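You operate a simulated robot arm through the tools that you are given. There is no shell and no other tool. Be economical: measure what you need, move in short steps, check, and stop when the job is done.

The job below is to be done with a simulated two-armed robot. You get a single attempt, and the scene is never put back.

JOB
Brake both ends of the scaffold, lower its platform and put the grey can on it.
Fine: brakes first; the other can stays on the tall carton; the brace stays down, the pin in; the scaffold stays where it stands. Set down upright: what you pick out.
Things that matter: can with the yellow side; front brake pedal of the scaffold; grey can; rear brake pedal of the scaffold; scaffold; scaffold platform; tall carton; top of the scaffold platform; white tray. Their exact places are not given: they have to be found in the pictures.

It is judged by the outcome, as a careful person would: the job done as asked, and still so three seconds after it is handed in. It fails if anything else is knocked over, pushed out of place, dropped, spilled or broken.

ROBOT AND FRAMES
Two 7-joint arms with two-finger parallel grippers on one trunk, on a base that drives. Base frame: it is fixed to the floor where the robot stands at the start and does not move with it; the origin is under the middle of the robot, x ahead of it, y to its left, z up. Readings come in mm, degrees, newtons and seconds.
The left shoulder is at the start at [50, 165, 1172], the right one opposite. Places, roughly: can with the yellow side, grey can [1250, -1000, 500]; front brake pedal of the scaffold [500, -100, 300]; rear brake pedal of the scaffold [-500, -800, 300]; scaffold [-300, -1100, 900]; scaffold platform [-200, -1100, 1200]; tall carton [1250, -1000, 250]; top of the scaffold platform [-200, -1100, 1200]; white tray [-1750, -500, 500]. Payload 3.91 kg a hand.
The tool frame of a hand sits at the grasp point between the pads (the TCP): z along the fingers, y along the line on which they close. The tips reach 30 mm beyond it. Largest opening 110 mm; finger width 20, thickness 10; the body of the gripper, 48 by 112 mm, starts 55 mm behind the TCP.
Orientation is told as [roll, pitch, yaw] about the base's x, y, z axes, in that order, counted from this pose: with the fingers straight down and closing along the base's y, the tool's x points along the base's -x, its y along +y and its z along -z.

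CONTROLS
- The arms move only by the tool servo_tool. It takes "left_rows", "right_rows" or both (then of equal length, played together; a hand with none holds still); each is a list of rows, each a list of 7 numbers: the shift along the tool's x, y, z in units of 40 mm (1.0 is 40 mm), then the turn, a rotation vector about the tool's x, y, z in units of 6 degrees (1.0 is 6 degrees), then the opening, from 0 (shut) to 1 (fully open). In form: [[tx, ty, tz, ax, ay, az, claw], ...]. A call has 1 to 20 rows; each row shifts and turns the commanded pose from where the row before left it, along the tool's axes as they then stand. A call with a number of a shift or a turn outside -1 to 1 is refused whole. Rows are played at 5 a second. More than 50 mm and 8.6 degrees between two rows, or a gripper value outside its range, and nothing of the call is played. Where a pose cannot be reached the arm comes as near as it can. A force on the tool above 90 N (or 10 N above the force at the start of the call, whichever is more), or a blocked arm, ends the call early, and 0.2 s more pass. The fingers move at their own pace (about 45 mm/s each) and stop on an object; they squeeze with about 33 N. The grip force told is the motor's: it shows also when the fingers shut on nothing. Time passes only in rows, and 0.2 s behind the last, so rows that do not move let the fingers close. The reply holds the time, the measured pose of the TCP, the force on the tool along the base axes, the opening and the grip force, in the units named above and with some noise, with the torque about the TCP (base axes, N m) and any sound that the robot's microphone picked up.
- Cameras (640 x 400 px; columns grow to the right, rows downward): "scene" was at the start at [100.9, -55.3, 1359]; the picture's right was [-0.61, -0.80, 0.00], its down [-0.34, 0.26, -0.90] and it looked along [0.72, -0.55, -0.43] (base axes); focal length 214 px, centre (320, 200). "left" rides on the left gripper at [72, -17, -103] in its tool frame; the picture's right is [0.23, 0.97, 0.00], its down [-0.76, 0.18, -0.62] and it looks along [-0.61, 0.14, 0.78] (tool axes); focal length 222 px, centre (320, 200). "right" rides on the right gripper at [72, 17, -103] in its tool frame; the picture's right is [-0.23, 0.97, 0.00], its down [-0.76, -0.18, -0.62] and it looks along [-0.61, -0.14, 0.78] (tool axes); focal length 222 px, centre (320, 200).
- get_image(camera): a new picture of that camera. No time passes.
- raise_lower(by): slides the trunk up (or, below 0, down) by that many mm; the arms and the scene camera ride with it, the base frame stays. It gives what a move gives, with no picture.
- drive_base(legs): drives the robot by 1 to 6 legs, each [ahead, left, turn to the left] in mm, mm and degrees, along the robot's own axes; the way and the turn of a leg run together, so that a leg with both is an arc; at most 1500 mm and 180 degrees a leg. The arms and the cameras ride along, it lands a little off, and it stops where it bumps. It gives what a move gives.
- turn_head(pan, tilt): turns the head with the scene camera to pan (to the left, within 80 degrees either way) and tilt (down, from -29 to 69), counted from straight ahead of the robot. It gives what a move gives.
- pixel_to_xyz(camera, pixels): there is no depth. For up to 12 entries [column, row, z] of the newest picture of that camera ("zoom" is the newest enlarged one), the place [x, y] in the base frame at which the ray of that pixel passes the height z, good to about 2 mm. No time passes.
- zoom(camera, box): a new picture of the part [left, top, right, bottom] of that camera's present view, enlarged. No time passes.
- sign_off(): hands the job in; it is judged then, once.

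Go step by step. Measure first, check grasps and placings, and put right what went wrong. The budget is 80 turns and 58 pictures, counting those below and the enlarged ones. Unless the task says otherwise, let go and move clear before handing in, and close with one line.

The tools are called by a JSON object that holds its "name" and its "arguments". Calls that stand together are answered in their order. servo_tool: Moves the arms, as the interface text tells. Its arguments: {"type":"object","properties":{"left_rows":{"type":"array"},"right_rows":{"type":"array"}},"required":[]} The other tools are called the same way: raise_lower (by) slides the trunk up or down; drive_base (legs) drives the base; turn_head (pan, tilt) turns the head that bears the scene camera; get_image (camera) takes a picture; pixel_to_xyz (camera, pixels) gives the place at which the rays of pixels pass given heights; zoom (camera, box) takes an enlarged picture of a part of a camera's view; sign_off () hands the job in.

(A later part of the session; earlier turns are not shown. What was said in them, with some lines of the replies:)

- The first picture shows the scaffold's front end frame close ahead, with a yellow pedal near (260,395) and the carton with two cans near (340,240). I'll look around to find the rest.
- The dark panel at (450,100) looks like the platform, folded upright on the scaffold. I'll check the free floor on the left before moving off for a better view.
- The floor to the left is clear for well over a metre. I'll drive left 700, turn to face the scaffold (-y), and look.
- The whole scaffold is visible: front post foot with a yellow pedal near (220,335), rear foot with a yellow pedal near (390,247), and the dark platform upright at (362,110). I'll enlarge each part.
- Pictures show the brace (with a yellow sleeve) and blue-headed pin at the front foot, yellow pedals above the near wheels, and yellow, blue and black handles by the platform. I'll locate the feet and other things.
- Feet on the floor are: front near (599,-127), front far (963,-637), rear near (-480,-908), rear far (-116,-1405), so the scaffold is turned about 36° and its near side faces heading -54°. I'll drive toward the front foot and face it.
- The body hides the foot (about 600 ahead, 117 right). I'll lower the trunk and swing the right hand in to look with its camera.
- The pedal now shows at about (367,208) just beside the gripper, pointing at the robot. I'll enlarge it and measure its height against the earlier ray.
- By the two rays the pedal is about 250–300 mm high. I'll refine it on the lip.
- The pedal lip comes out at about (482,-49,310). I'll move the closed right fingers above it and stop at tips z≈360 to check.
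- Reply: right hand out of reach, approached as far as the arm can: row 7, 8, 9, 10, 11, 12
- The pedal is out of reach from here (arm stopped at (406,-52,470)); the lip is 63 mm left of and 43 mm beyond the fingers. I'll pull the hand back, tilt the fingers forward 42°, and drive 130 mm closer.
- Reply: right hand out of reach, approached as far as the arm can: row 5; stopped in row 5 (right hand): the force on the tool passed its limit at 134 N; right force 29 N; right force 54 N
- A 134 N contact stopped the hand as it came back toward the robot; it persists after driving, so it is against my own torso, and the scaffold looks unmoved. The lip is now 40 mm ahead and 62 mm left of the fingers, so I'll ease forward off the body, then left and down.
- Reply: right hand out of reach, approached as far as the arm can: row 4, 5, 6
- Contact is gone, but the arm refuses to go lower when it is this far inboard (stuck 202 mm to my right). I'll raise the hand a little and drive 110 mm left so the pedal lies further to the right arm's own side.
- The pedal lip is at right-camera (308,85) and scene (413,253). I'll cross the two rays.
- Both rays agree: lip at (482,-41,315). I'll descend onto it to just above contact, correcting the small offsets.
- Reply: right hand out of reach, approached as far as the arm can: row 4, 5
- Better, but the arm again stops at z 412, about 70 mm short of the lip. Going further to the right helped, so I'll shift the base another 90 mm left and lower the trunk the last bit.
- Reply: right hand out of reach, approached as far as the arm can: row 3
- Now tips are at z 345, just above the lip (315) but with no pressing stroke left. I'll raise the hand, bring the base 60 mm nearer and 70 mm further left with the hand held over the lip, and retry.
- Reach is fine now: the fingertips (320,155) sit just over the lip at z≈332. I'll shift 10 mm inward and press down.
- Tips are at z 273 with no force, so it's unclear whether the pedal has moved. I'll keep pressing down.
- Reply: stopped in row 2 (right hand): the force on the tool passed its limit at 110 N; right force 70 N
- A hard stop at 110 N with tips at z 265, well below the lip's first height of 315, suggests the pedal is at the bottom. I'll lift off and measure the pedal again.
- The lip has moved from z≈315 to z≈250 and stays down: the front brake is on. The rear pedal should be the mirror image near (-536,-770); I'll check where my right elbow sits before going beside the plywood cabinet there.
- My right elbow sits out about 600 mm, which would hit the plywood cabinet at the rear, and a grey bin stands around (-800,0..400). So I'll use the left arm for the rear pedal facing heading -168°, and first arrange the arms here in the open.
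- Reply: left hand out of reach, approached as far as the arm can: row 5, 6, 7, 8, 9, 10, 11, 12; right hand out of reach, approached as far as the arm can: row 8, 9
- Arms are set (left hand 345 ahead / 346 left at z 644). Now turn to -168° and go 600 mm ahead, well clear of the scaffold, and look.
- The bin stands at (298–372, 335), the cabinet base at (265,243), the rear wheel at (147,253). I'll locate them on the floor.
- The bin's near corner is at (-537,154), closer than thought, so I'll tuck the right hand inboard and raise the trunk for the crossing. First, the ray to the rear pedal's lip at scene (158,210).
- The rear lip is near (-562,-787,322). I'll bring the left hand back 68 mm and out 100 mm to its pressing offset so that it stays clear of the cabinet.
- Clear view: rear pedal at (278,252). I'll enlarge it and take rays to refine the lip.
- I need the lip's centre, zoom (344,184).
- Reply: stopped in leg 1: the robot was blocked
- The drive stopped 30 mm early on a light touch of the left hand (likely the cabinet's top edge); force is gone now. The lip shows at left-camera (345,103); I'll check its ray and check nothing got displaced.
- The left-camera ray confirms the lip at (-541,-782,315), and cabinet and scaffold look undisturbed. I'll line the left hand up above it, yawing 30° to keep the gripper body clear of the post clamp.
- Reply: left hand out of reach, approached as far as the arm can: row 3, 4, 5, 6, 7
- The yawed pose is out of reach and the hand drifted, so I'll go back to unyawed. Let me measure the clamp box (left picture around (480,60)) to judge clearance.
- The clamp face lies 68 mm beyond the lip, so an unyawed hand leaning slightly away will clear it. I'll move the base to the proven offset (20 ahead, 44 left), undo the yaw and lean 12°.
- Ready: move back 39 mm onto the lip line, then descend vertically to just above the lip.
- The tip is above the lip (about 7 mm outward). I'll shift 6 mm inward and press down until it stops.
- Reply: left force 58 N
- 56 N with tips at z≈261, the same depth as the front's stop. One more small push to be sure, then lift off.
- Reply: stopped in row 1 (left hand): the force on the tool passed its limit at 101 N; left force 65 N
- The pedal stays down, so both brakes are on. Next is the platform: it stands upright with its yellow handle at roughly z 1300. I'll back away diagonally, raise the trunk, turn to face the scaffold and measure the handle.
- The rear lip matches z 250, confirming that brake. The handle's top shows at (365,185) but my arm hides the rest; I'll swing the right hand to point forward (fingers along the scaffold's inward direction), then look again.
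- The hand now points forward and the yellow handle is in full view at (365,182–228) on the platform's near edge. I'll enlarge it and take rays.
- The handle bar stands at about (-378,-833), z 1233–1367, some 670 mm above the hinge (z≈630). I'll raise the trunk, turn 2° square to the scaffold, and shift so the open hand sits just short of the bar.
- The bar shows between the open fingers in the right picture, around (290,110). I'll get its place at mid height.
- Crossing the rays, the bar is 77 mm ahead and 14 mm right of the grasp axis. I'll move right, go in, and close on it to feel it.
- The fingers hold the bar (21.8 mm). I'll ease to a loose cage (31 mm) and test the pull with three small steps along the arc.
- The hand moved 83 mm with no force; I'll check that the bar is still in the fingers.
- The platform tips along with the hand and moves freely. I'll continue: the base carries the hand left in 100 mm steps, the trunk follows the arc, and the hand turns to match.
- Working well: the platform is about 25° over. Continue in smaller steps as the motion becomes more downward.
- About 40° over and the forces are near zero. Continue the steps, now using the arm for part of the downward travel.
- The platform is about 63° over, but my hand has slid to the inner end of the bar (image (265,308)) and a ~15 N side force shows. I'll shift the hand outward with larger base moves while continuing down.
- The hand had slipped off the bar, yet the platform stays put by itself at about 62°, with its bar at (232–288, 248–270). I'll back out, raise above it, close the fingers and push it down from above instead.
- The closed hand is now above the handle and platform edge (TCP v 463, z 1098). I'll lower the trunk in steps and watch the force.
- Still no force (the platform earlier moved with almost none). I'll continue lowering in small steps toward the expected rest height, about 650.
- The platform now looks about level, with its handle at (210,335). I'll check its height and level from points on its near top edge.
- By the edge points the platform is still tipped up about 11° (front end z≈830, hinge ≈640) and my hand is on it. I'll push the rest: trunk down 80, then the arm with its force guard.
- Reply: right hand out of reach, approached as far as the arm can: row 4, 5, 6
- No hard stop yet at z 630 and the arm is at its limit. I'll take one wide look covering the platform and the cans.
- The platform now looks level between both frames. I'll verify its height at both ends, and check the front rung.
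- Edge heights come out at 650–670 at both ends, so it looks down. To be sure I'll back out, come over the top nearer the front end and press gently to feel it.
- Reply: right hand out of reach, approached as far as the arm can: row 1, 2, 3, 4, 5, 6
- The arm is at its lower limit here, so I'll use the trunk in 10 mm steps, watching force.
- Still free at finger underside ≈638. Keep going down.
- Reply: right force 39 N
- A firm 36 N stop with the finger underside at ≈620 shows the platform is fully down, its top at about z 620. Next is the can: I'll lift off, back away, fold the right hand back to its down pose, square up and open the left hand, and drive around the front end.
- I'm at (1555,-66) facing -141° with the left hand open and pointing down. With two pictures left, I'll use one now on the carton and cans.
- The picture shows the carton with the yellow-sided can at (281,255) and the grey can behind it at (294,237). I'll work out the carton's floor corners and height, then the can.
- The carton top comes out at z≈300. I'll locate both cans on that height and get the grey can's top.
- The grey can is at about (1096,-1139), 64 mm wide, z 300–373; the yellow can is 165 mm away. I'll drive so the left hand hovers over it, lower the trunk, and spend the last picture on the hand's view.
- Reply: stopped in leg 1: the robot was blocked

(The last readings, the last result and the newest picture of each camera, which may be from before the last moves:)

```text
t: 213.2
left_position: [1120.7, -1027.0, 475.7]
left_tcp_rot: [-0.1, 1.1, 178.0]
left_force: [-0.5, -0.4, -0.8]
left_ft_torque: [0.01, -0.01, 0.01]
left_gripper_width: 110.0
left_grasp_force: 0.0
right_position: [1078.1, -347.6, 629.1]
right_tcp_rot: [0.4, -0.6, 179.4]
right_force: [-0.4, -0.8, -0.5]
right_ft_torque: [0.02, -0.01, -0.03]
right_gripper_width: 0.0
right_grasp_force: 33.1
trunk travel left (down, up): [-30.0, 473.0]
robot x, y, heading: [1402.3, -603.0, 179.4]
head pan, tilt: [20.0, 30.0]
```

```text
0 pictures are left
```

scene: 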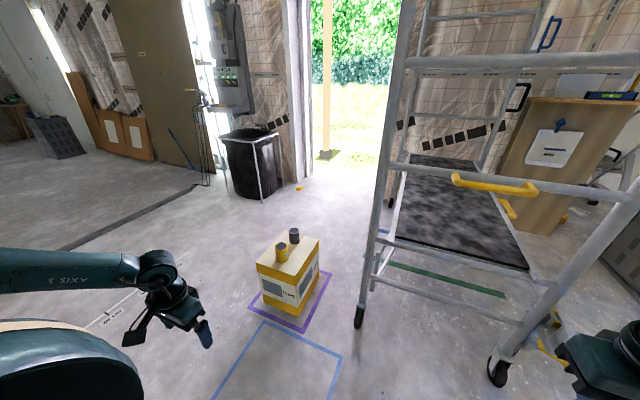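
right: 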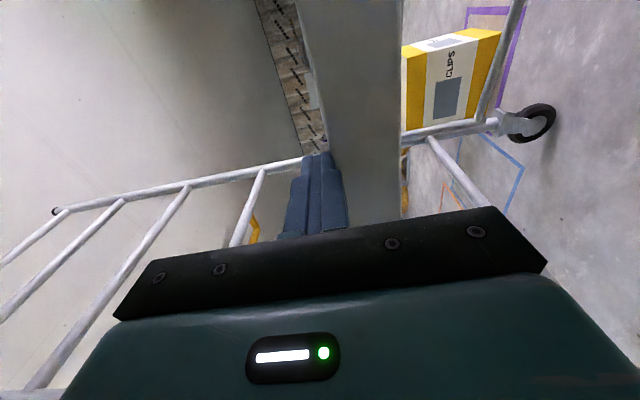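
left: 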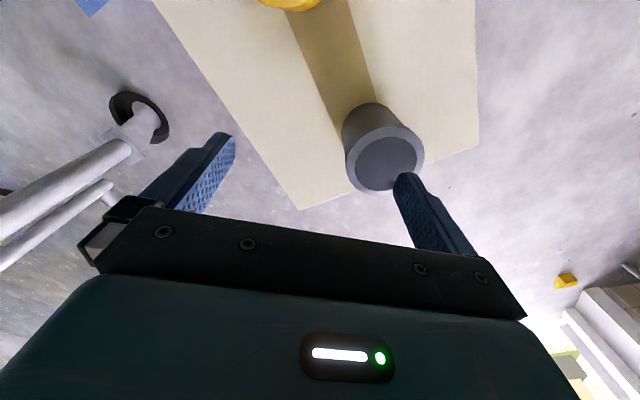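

The base stopped early, likely touching the carton's corner; both cans still stand upright. The grey can's top shows at (388,162) in the hand view. I'll ease the base back a little and compute the can's place.

{"name": "pixel_to_xyz", "arguments": {"camera": "left", "pixels": [[388, 162, 360], [388, 162, 373], [388, 162, 390], [348, 160, 373], [424, 160, 373], [372, 112, 300], [368, 118, 300], [302, 209, 300], [478, 145, 300]]}}

{"name": "drive_base", "arguments": {"legs": [[-25, -10, 0]]}}

```text
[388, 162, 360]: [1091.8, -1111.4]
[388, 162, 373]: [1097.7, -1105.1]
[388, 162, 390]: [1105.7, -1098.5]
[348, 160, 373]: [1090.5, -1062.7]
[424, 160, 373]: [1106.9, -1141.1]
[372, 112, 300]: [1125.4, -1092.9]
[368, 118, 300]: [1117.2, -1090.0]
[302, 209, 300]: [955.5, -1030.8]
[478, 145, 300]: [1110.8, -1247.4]
```

```text
t: 214.0
left_position: [1145.4, -1017.4, 475.9]
left_tcp_rot: [-0.2, 1.0, 178.0]
left_force: [-0.4, 0.2, -0.1]
left_ft_torque: [-0.02, -0.01, 0.01]
left_gripper_width: 109.9
left_grasp_force: 0.1
right_position: [1104.0, -336.8, 628.6]
right_tcp_rot: [0.3, -0.7, 179.4]
right_force: [-0.4, 0.2, 0.1]
right_ft_torque: [-0.01, 0.02, 0.0]
right_gripper_width: 0.0
right_grasp_force: 32.7
trunk travel left (down, up): [-30.0, 473.0]
robot x, y, heading: [1425.8, -596.7, 179.4]
head pan, tilt: [20.0, 30.0]
```

Crossing this with the earlier ray puts the can's top at z≈410, centre (1113,-1091), 65 mm across. I'll move the hand over it (−32 in x, −74 in y) and check the pose.

{"name": "servo_tool", "arguments": {"left_rows": [[-0.4, 0.65, 0, 0, 0, 0, 1], [-0.4, 0.6, 0, 0, 0, 0, 1], [0, 0.6, 0, 0, 0, 0, 1], [0, 0, 0, 0, 0, 0, 1]]}}

```text
t: 215.0
left_position: [1112.1, -1093.5, 475.5]
left_tcp_rot: [-0.1, 1.0, 177.9]
left_force: [0.6, 0.5, -0.9]
left_ft_torque: [0.0, 0.01, 0.0]
left_gripper_width: 110.0
left_grasp_force: 0.1
right_position: [1101.9, -337.3, 628.3]
right_tcp_rot: [0.2, -0.5, 179.4]
right_force: [-0.7, 0.1, 0.4]
right_ft_torque: [0.02, -0.04, -0.02]
right_gripper_width: 0.1
right_grasp_force: 32.9
trunk travel left (down, up): [-30.0, 473.0]
robot x, y, heading: [1426.3, -596.9, 179.2]
head pan, tilt: [20.0, 30.0]
```

Right over it. Descend 85 mm with the force guard.

{"name": "servo_tool", "arguments": {"left_rows": [[0, 0, 0.5, 0, 0, 0, 1], [0, 0, 0.5, 0, 0, 0, 1], [0, 0, 0.5, 0, 0, 0, 1], [0, 0, 0.5, 0, 0, 0, 1], [0, 0, 0.1, 0, 0, 0, 1], [0, 0, 0, 0, 0, 0, 1]]}}

```text
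t: 216.4
left_position: [1113.0, -1090.5, 391.1]
left_tcp_rot: [-0.1, 1.0, 178.0]
left_force: [-0.3, -0.3, 0.5]
left_ft_torque: [0.02, 0.0, -0.04]
left_gripper_width: 109.9
left_grasp_force: 0.1
right_position: [1102.3, -337.3, 629.5]
right_tcp_rot: [0.4, -0.6, 179.4]
right_force: [-0.2, -0.2, -0.3]
right_ft_torque: [0.02, 0.0, 0.0]
right_gripper_width: 0.0
right_grasp_force: 33.2
trunk travel left (down, up): [-30.0, 473.0]
robot x, y, heading: [1428.0, -600.6, 179.3]
head pan, tilt: [20.0, 30.0]
```

No contact. Close on the can.

{"name": "servo_tool", "arguments": {"left_rows": [[0, 0, 0, 0, 0, 0, 0.75], [0, 0, 0, 0, 0, 0, 0.65], [0, 0, 0, 0, 0, 0, 0.55], [0, 0, 0, 0, 0, 0, 0.45], [0, 0, 0, 0, 0, 0, 0.4], [0, 0, 0, 0, 0, 0, 0.4], [0, 0, 0, 0, 0, 0, 0.4]]}}

```text
t: 218.0
left_position: [1113.7, -1091.6, 392.2]
left_tcp_rot: [0.0, 1.0, 178.0]
left_force: [-0.2, 0.9, 0.9]
left_ft_torque: [0.03, 0.02, 0.04]
left_gripper_width: 63.0
left_grasp_force: 32.9
right_position: [1102.2, -337.6, 628.7]
right_tcp_rot: [0.3, -0.6, 179.4]
right_force: [0.1, -0.5, 0.7]
right_ft_torque: [-0.02, 0.05, 0.03]
right_gripper_width: 0.0
right_grasp_force: 33.3
trunk travel left (down, up): [-30.0, 473.0]
robot x, y, heading: [1424.9, -597.8, 179.3]
head pan, tilt: [20.0, 30.0]
```

Gripped at 63 mm. Lift with the trunk and feel the load.

{"name": "raise_lower", "arguments": {"by": 40}}

{"name": "raise_lower", "arguments": {"by": 380}}

```text
t: 218.9
left_position: [1113.3, -1092.0, 431.5]
left_tcp_rot: [-0.1, 0.9, 178.0]
left_force: [-0.2, -0.9, -2.4]
left_ft_torque: [0.02, -0.03, 0.02]
left_gripper_width: 63.2
left_grasp_force: 32.5
right_position: [1101.4, -338.0, 669.4]
right_tcp_rot: [0.3, -0.6, 179.4]
right_force: [-0.8, -0.9, 0.2]
right_ft_torque: [0.02, -0.01, -0.01]
right_gripper_width: 0.0
right_grasp_force: 33.1
trunk travel left (down, up): [-70.0, 433.0]
robot x, y, heading: [1425.4, -598.7, 179.1]
head pan, tilt: [20.0, 30.0]
```

```text
t: 222.5
left_position: [1113.0, -1091.6, 811.9]
left_tcp_rot: [-0.2, 1.0, 177.9]
left_force: [-1.0, -0.2, -1.8]
left_ft_torque: [-0.03, -0.01, 0.01]
left_gripper_width: 62.9
left_grasp_force: 33.6
right_position: [1102.6, -337.7, 1050.0]
right_tcp_rot: [0.3, -0.6, 179.4]
right_force: [-0.1, -0.9, -0.2]
right_ft_torque: [0.03, 0.01, -0.01]
right_gripper_width: 0.0
right_grasp_force: 33.6
trunk travel left (down, up): [-450.0, 53.0]
robot x, y, heading: [1426.4, -594.8, 179.1]
head pan, tilt: [20.0, 30.0]
```

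The can is held (about 2 N). I'll carry it back around the front end by the same open route, turning to face the scaffold again.

{"name": "drive_base", "arguments": {"legs": [[-500, 0, 0], [0, 0, 127.8]]}}

{"name": "drive_base", "arguments": {"legs": [[-1450, 0, 0], [-450, 0, 0]]}}

```text
t: 230.8
left_position: [2507.5, -547.1, 812.4]
left_tcp_rot: [-0.1, 1.0, -54.2]
left_force: [-1.3, -0.4, -2.1]
left_ft_torque: [-0.03, 0.03, 0.02]
left_gripper_width: 63.0
left_grasp_force: 32.5
right_position: [1917.8, -1017.7, 1049.5]
right_tcp_rot: [0.3, -0.7, -52.8]
right_force: [0.2, 0.2, 0.7]
right_ft_torque: [0.03, -0.03, 0.01]
right_gripper_width: 0.0
right_grasp_force: 32.9
trunk travel left (down, up): [-450.0, 53.0]
robot x, y, heading: [1922.6, -602.6, -53.1]
head pan, tilt: [20.0, 30.0]
```

```text
t: 240.4
left_position: [1331.0, 987.6, 813.0]
left_tcp_rot: [0.0, 1.0, -53.2]
left_force: [0.2, -0.1, -1.7]
left_ft_torque: [0.0, 0.01, -0.01]
left_gripper_width: 62.8
left_grasp_force: 33.2
right_position: [750.5, 507.1, 1049.6]
right_tcp_rot: [0.2, -0.6, -51.7]
right_force: [-0.2, -0.1, 0.3]
right_ft_torque: [0.02, -0.03, -0.04]
right_gripper_width: 0.1
right_grasp_force: 32.8
trunk travel left (down, up): [-450.0, 53.0]
robot x, y, heading: [749.4, 924.8, -52.1]
head pan, tilt: [20.0, 30.0]
```

At (749,925), facing the scaffold. Here in the open I'll extend the left arm forward and up, keeping the can upright, for reaching over the platform edge.

{"name": "servo_tool", "arguments": {"left_rows": [[0, 0, -0.9, 0, 0, 0, 0.4], [0, -0.7, -0.9, 0, 0, 0, 0.4], [-0.7, -0.7, -0.9, 0, 0, 0, 0.4], [-0.7, -0.7, -0.9, 0, 0, 0, 0.4], [-0.8, -0.7, -0.6, 0, 0, 0, 0.4], [-0.9, -0.7, -0.6, 0, 0, 0, 0.4], [-0.9, -0.7, -0.5, 0, 0, 0, 0.4], [-0.9, -0.7, 0, 0, 0, 0, 0.4], [-0.9, 0, 0, 0, 0, 0, 0.4], [0, 0, 0, 0, 0, 0, 0.4]]}}

```text
refused: row 3 steps farther than a row can; nothing moved
```

{"name": "servo_tool", "arguments": {"left_rows": [[0, 0, -0.9, 0, 0, 0, 0.4], [0, 0, -0.9, 0, 0, 0, 0.4], [0, 0, -0.9, 0, 0, 0, 0.4], [0, -0.5, -0.9, 0, 0, 0, 0.4], [0, -0.8, -0.6, 0, 0, 0, 0.4], [-0.5, -0.8, -0.3, 0, 0, 0, 0.4], [-0.6, -0.8, 0, 0, 0, 0, 0.4], [-0.6, -0.8, 0, 0, 0, 0, 0.4], [-0.6, -0.8, 0, 0, 0, 0, 0.4], [-0.9, -0.2, 0, 0, 0, 0, 0.4], [-0.9, 0, 0, 0, 0, 0, 0.4], [-0.9, 0, 0, 0, 0, 0, 0.4], [-0.9, 0, 0, 0, 0, 0, 0.4], [0, 0, 0, 0, 0, 0, 0.4]]}}

```text
t: 243.4
left_position: [1322.7, 684.0, 988.9]
left_tcp_rot: [-0.1, 1.1, -53.2]
left_force: [0.3, -0.2, -1.8]
left_ft_torque: [-0.03, -0.02, 0.0]
left_gripper_width: 62.8
left_grasp_force: 32.8
right_position: [750.9, 505.8, 1048.9]
right_tcp_rot: [0.3, -0.6, -51.7]
right_force: [0.3, -0.2, 0.1]
right_ft_torque: [-0.02, -0.02, 0.0]
right_gripper_width: 0.2
right_grasp_force: 32.9
trunk travel left (down, up): [-450.0, 53.0]
robot x, y, heading: [751.0, 921.2, -52.0]
head pan, tilt: [20.0, 30.0]
```

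The arm reaches 539 ahead without trouble. I want the can well inside the edge (v≈630), so I'll extend 72 mm more and then drive to the platform in steps.

{"name": "servo_tool", "arguments": {"left_rows": [[-0.6, 0, 0, 0, 0, 0, 0.4], [-0.6, 0, 0, 0, 0, 0, 0.4], [-0.6, 0, 0, 0, 0, 0, 0.4], [0, 0, 0, 0, 0, 0, 0.4]]}}

{"name": "drive_base", "arguments": {"legs": [[0, 0, -1.2], [0, -1339, 0]]}}

```text
t: 244.4
left_position: [1366.9, 624.2, 987.7]
left_tcp_rot: [-0.2, 1.0, -53.3]
left_force: [0.2, 1.1, -2.8]
left_ft_torque: [-0.02, 0.04, -0.04]
left_gripper_width: 62.9
left_grasp_force: 33.3
right_position: [750.3, 506.1, 1048.8]
right_tcp_rot: [0.3, -0.6, -51.7]
right_force: [0.7, -0.8, 0.2]
right_ft_torque: [0.02, -0.01, -0.01]
right_gripper_width: 0.2
right_grasp_force: 32.9
trunk travel left (down, up): [-450.0, 53.0]
robot x, y, heading: [749.0, 920.7, -52.1]
head pan, tilt: [20.0, 30.0]
```

```text
t: 255.1
left_position: [358.4, -143.9, 986.6]
left_tcp_rot: [-0.1, 1.2, -54.7]
left_force: [0.2, -0.8, -2.4]
left_ft_torque: [0.01, 0.0, -0.01]
left_gripper_width: 62.7
left_grasp_force: 32.5
right_position: [-259.4, -250.0, 1048.0]
right_tcp_rot: [0.3, -0.6, -53.1]
right_force: [1.0, -0.2, 0.2]
right_ft_torque: [0.0, -0.01, -0.02]
right_gripper_width: 0.0
right_grasp_force: 32.1
trunk travel left (down, up): [-450.0, 53.0]
robot x, y, heading: [-248.1, 163.7, -53.3]
head pan, tilt: [20.0, 30.0]
stopped in leg 2: the robot was blocked; the commanded pose is now the measured one
```

The base touched the grey bin's corner at the side (it stopped there). I'll pull away from it, go forward, then shift right and forward the rest.

{"name": "drive_base", "arguments": {"legs": [[0, 20, 0], [180, 0, 0], [0, -100, 0], [118, 0, 0]]}}

```text
t: 259.1
left_position: [474.3, -433.8, 986.7]
left_tcp_rot: [-0.2, 1.0, -54.5]
left_force: [0.1, 0.2, -3.2]
left_ft_torque: [0.01, 0.0, 0.03]
left_gripper_width: 62.9
left_grasp_force: 32.5
right_position: [-143.5, -537.4, 1048.1]
right_tcp_rot: [0.3, -0.5, -53.3]
right_force: [0.6, -0.8, -0.2]
right_ft_torque: [0.0, 0.0, -0.05]
right_gripper_width: 0.0
right_grasp_force: 32.9
trunk travel left (down, up): [-450.0, 53.0]
robot x, y, heading: [-133.7, -119.4, -53.3]
head pan, tilt: [20.0, 30.0]
```

The can is over the platform at u 120, v 631. Lower with the trunk: a large step, then small ones watching force.

{"name": "raise_lower", "arguments": {"by": -270}}

{"name": "raise_lower", "arguments": {"by": -15}}

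{"name": "raise_lower", "arguments": {"by": -8}}

{"name": "raise_lower", "arguments": {"by": -6}}

```text
t: 261.8
left_position: [475.0, -432.0, 718.3]
left_tcp_rot: [-0.2, 1.0, -54.6]
left_force: [0.4, -0.6, -1.8]
left_ft_torque: [-0.01, 0.01, -0.03]
left_gripper_width: 63.0
left_grasp_force: 33.2
right_position: [-143.9, -537.4, 778.0]
right_tcp_rot: [0.3, -0.6, -53.2]
right_force: [-0.9, 1.2, 0.4]
right_ft_torque: [0.01, 0.01, 0.02]
right_gripper_width: 0.2
right_grasp_force: 33.2
trunk travel left (down, up): [-180.0, 323.0]
robot x, y, heading: [-135.4, -120.3, -53.1]
head pan, tilt: [20.0, 30.0]
```

```text
t: 262.5
left_position: [474.1, -432.1, 702.1]
left_tcp_rot: [-0.1, 1.0, -54.6]
left_force: [-0.2, -0.7, -2.2]
left_ft_torque: [0.01, -0.01, 0.02]
left_gripper_width: 62.9
left_grasp_force: 33.0
right_position: [-144.8, -538.2, 764.5]
right_tcp_rot: [0.2, -0.5, -53.2]
right_force: [0.4, -0.2, 0.1]
right_ft_torque: [0.02, 0.01, -0.01]
right_gripper_width: 0.1
right_grasp_force: 33.1
trunk travel left (down, up): [-165.0, 338.0]
robot x, y, heading: [-133.6, -125.2, -53.2]
head pan, tilt: [20.0, 30.0]
```

```text
t: 263.0
left_position: [474.3, -433.4, 694.3]
left_tcp_rot: [-0.1, 1.0, -54.6]
left_force: [0.5, -0.2, -1.8]
left_ft_torque: [0.01, 0.02, -0.01]
left_gripper_width: 62.7
left_grasp_force: 33.0
right_position: [-144.3, -537.1, 754.6]
right_tcp_rot: [0.3, -0.7, -53.1]
right_force: [-0.2, -0.6, 0.9]
right_ft_torque: [0.0, 0.01, 0.01]
right_gripper_width: 0.0
right_grasp_force: 32.9
trunk travel left (down, up): [-157.0, 346.0]
robot x, y, heading: [-131.0, -119.2, -53.6]
head pan, tilt: [20.0, 30.0]
```

```text
t: 263.6
left_position: [474.8, -432.8, 688.3]
left_tcp_rot: [-0.1, 1.0, -54.6]
left_force: [-0.9, -0.1, -1.7]
left_ft_torque: [-0.04, -0.01, 0.02]
left_gripper_width: 62.7
left_grasp_force: 33.0
right_position: [-142.6, -536.6, 749.7]
right_tcp_rot: [0.3, -0.6, -53.3]
right_force: [-0.2, 0.3, -0.5]
right_ft_torque: [-0.01, 0.0, -0.01]
right_gripper_width: 0.0
right_grasp_force: 32.9
trunk travel left (down, up): [-151.0, 352.0]
robot x, y, heading: [-134.8, -122.3, -53.4]
head pan, tilt: [20.0, 30.0]
```

Still carrying the can's weight (−2 N). Continue in 5 mm steps.

{"name": "raise_lower", "arguments": {"by": -5}}

{"name": "raise_lower", "arguments": {"by": -5}}

{"name": "raise_lower", "arguments": {"by": -4}}

```text
t: 264.1
left_position: [474.0, -431.9, 683.5]
left_tcp_rot: [-0.1, 1.0, -54.6]
left_force: [-0.7, -0.1, -2.0]
left_ft_torque: [0.0, -0.01, -0.01]
left_gripper_width: 63.0
left_grasp_force: 32.7
right_position: [-143.2, -536.1, 745.3]
right_tcp_rot: [0.2, -0.5, -53.2]
right_force: [0.3, 0.4, 0.1]
right_ft_torque: [0.0, -0.01, 0.06]
right_gripper_width: 0.0
right_grasp_force: 33.4
trunk travel left (down, up): [-146.0, 357.0]
robot x, y, heading: [-132.6, -123.0, -53.2]
head pan, tilt: [20.0, 30.0]
```

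```text
t: 264.7
left_position: [472.7, -433.0, 678.1]
left_tcp_rot: [-0.1, 1.0, -54.6]
left_force: [0.6, -0.7, -1.1]
left_ft_torque: [0.03, 0.02, -0.01]
left_gripper_width: 62.8
left_grasp_force: 32.8
right_position: [-143.4, -536.5, 739.6]
right_tcp_rot: [0.3, -0.5, -53.3]
right_force: [0.6, 0.3, 0.0]
right_ft_torque: [-0.04, -0.01, 0.01]
right_gripper_width: 0.0
right_grasp_force: 32.9
trunk travel left (down, up): [-141.0, 362.0]
robot x, y, heading: [-130.8, -116.1, -53.2]
head pan, tilt: [20.0, 30.0]
```

```text
t: 265.2
left_position: [472.3, -432.5, 675.2]
left_tcp_rot: [-0.2, 0.9, -54.7]
left_force: [-0.1, 0.0, -1.7]
left_ft_torque: [-0.02, 0.0, 0.01]
left_gripper_width: 63.0
left_grasp_force: 33.1
right_position: [-144.2, -536.5, 735.8]
right_tcp_rot: [0.3, -0.6, -53.2]
right_force: [-0.2, 0.9, 0.4]
right_ft_torque: [-0.02, 0.02, 0.02]
right_gripper_width: 0.0
right_grasp_force: 32.7
trunk travel left (down, up): [-137.0, 366.0]
robot x, y, heading: [-132.2, -123.4, -53.0]
head pan, tilt: [20.0, 30.0]
5 turns are left
```

Still free at TCP 675. Four more 4 mm steps in one go, reading the force at each.

{"name": "raise_lower", "arguments": {"by": -4}}

{"name": "raise_lower", "arguments": {"by": -4}}

{"name": "raise_lower", "arguments": {"by": -4}}

{"name": "raise_lower", "arguments": {"by": -3}}

```text
t: 265.7
left_position: [475.2, -432.2, 673.7]
left_tcp_rot: [-0.2, 0.9, -54.6]
left_force: [-1.5, 1.6, 9.8]
left_ft_torque: [0.41, -0.05, 0.05]
left_gripper_width: 63.0
left_grasp_force: 33.7
right_position: [-144.0, -537.1, 732.4]
right_tcp_rot: [0.3, -0.7, -53.1]
right_force: [-0.8, -0.3, 0.0]
right_ft_torque: [0.04, 0.02, 0.01]
right_gripper_width: 0.1
right_grasp_force: 33.0
trunk travel left (down, up): [-133.0, 370.0]
robot x, y, heading: [-132.7, -118.9, -53.2]
head pan, tilt: [20.0, 30.0]
```

```text
t: 266.2
left_position: [473.4, -432.7, 672.5]
left_tcp_rot: [0.0, 0.5, -54.7]
left_force: [2.2, 4.0, 28.9]
left_ft_torque: [0.24, 0.24, -0.1]
left_gripper_width: 63.1
left_grasp_force: 32.8
right_position: [-144.5, -536.8, 728.5]
right_tcp_rot: [0.4, -0.8, -53.2]
right_force: [-0.9, 0.7, -0.4]
right_ft_torque: [0.06, 0.03, 0.01]
right_gripper_width: 0.0
right_grasp_force: 33.0
trunk travel left (down, up): [-129.0, 374.0]
robot x, y, heading: [-132.3, -124.9, -53.2]
head pan, tilt: [20.0, 30.0]
```

```text
t: 266.8
left_position: [475.0, -431.3, 668.9]
left_tcp_rot: [0.0, 0.3, -54.6]
left_force: [4.3, 1.6, 30.5]
left_ft_torque: [-0.14, -0.02, -0.06]
left_gripper_width: 63.0
left_grasp_force: 33.3
right_position: [-145.4, -536.2, 725.8]
right_tcp_rot: [0.3, -0.8, -53.1]
right_force: [-0.5, 1.4, -0.1]
right_ft_torque: [0.01, -0.04, 0.01]
right_gripper_width: 0.2
right_grasp_force: 33.1
trunk travel left (down, up): [-125.0, 378.0]
robot x, y, heading: [-136.4, -123.5, -53.3]
head pan, tilt: [20.0, 30.0]
```

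```text
t: 267.3
left_position: [474.0, -433.3, 666.3]
left_tcp_rot: [0.0, 0.5, -54.6]
left_force: [3.7, 3.3, 30.2]
left_ft_torque: [-0.03, 0.06, -0.16]
left_gripper_width: 62.7
left_grasp_force: 32.9
right_position: [-144.9, -536.7, 721.7]
right_tcp_rot: [0.4, -0.8, -53.2]
right_force: [-0.7, 0.3, -0.2]
right_ft_torque: [0.03, -0.02, 0.01]
right_gripper_width: 0.0
right_grasp_force: 32.6
trunk travel left (down, up): [-122.0, 381.0]
robot x, y, heading: [-132.8, -118.6, -53.4]
head pan, tilt: [20.0, 30.0]
4 turns are left
```

The can stands on the deck (30 N, fingers sliding slightly). I'll relieve the push, open slowly, and rise straight up.

{"name": "raise_lower", "arguments": {"by": 3}}

{"name": "servo_tool", "arguments": {"left_rows": [[0, 0, 0, 0, 0, 0, 0.58], [0, 0, 0, 0, 0, 0, 0.62], [0, 0, 0, 0, 0, 0, 0.7], [0, 0, 0, 0, 0, 0, 0.8], [0, 0, 0, 0, 0, 0, 0.9], [0, 0, 0, 0, 0, 0, 1], [0, 0, 0, 0, 0, 0, 1], [0, 0, 0, 0, 0, 0, 1]]}}

{"name": "raise_lower", "arguments": {"by": 250}}

{"name": "drive_base", "arguments": {"legs": [[-250, 0, 0]]}}

```text
t: 267.8
left_position: [473.6, -434.0, 665.2]
left_tcp_rot: [0.0, 0.7, -54.6]
left_force: [5.6, -1.3, 19.0]
left_ft_torque: [-0.51, -0.31, 0.12]
left_gripper_width: 62.7
left_grasp_force: 32.6
right_position: [-144.4, -536.6, 724.8]
right_tcp_rot: [0.4, -0.7, -53.1]
right_force: [0.1, 0.0, 0.4]
right_ft_torque: [0.02, -0.01, -0.02]
right_gripper_width: 0.2
right_grasp_force: 32.8
trunk travel left (down, up): [-125.0, 378.0]
robot x, y, heading: [-132.7, -124.0, -53.3]
head pan, tilt: [20.0, 30.0]
```

```text
t: 269.6
left_position: [473.9, -432.4, 663.0]
left_tcp_rot: [0.0, 1.0, -54.6]
left_force: [-0.1, 0.7, 0.3]
left_ft_torque: [0.03, -0.01, 0.0]
left_gripper_width: 109.8
left_grasp_force: 0.0
right_position: [-144.8, -537.5, 724.3]
right_tcp_rot: [0.3, -0.6, -53.2]
right_force: [0.1, 1.1, -0.1]
right_ft_torque: [-0.02, 0.01, -0.02]
right_gripper_width: 0.1
right_grasp_force: 32.8
trunk travel left (down, up): [-125.0, 378.0]
robot x, y, heading: [-134.1, -118.3, -53.2]
head pan, tilt: [20.0, 30.0]
```

```text
t: 272.2
left_position: [474.5, -432.3, 912.1]
left_tcp_rot: [-0.1, 1.0, -54.6]
left_force: [0.2, 0.7, 0.0]
left_ft_torque: [-0.04, -0.01, 0.02]
left_gripper_width: 109.9
left_grasp_force: 0.2
right_position: [-144.7, -536.7, 974.2]
right_tcp_rot: [0.2, -0.6, -53.2]
right_force: [0.0, 0.5, 0.0]
right_ft_torque: [-0.01, -0.01, -0.01]
right_gripper_width: 0.1
right_grasp_force: 33.2
trunk travel left (down, up): [-375.0, 128.0]
robot x, y, heading: [-133.8, -122.6, -53.3]
head pan, tilt: [20.0, 30.0]
```

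```text
t: 274.0
left_position: [341.5, -250.0, 912.3]
left_tcp_rot: [0.0, 1.1, -54.9]
left_force: [0.4, 0.2, -0.1]
left_ft_torque: [-0.01, 0.04, 0.01]
left_gripper_width: 110.1
left_grasp_force: 0.0
right_position: [-277.5, -350.7, 974.0]
right_tcp_rot: [0.4, -0.6, -53.5]
right_force: [0.1, -0.3, -0.6]
right_ft_torque: [-0.01, 0.06, 0.05]
right_gripper_width: 0.0
right_grasp_force: 33.4
trunk travel left (down, up): [-375.0, 128.0]
robot x, y, heading: [-264.8, 66.7, -53.2]
head pan, tilt: [20.0, 30.0]
stopped in leg 1: the robot was blocked; the commanded pose is now the measured one
3 turns are left
```

The can was released cleanly and the hands are clear; the base just touched the bin's corner while backing. I'll ease off it and hand in.

{"name": "drive_base", "arguments": {"legs": [[15, 20, 0]]}}

{"name": "sign_off", "arguments": {}}

```text
t: 274.8
left_position: [365.4, -249.0, 912.0]
left_tcp_rot: [0.0, 1.2, -55.1]
left_force: [0.3, 0.4, 0.2]
left_ft_torque: [-0.02, -0.01, 0.01]
left_gripper_width: 109.9
left_grasp_force: 0.0
right_position: [-252.4, -350.9, 973.8]
right_tcp_rot: [0.3, -0.7, -53.5]
right_force: [0.2, 0.9, -0.7]
right_ft_torque: [-0.02, -0.01, 0.04]
right_gripper_width: 0.1
right_grasp_force: 33.5
trunk travel left (down, up): [-375.0, 128.0]
robot x, y, heading: [-243.4, 65.1, -53.5]
head pan, tilt: [20.0, 30.0]
```

```text
The job is handed in.
```

I pressed both brakes down first, lowered the platform, and set the grey can on it; the job is handed in. With no pictures left, I judged the can's placing by force readings alone. The base also bumped what was probably the tall carton once and the grey bin twice; both cans were still standing after the carton bump, but I couldn't check whether either thing moved.
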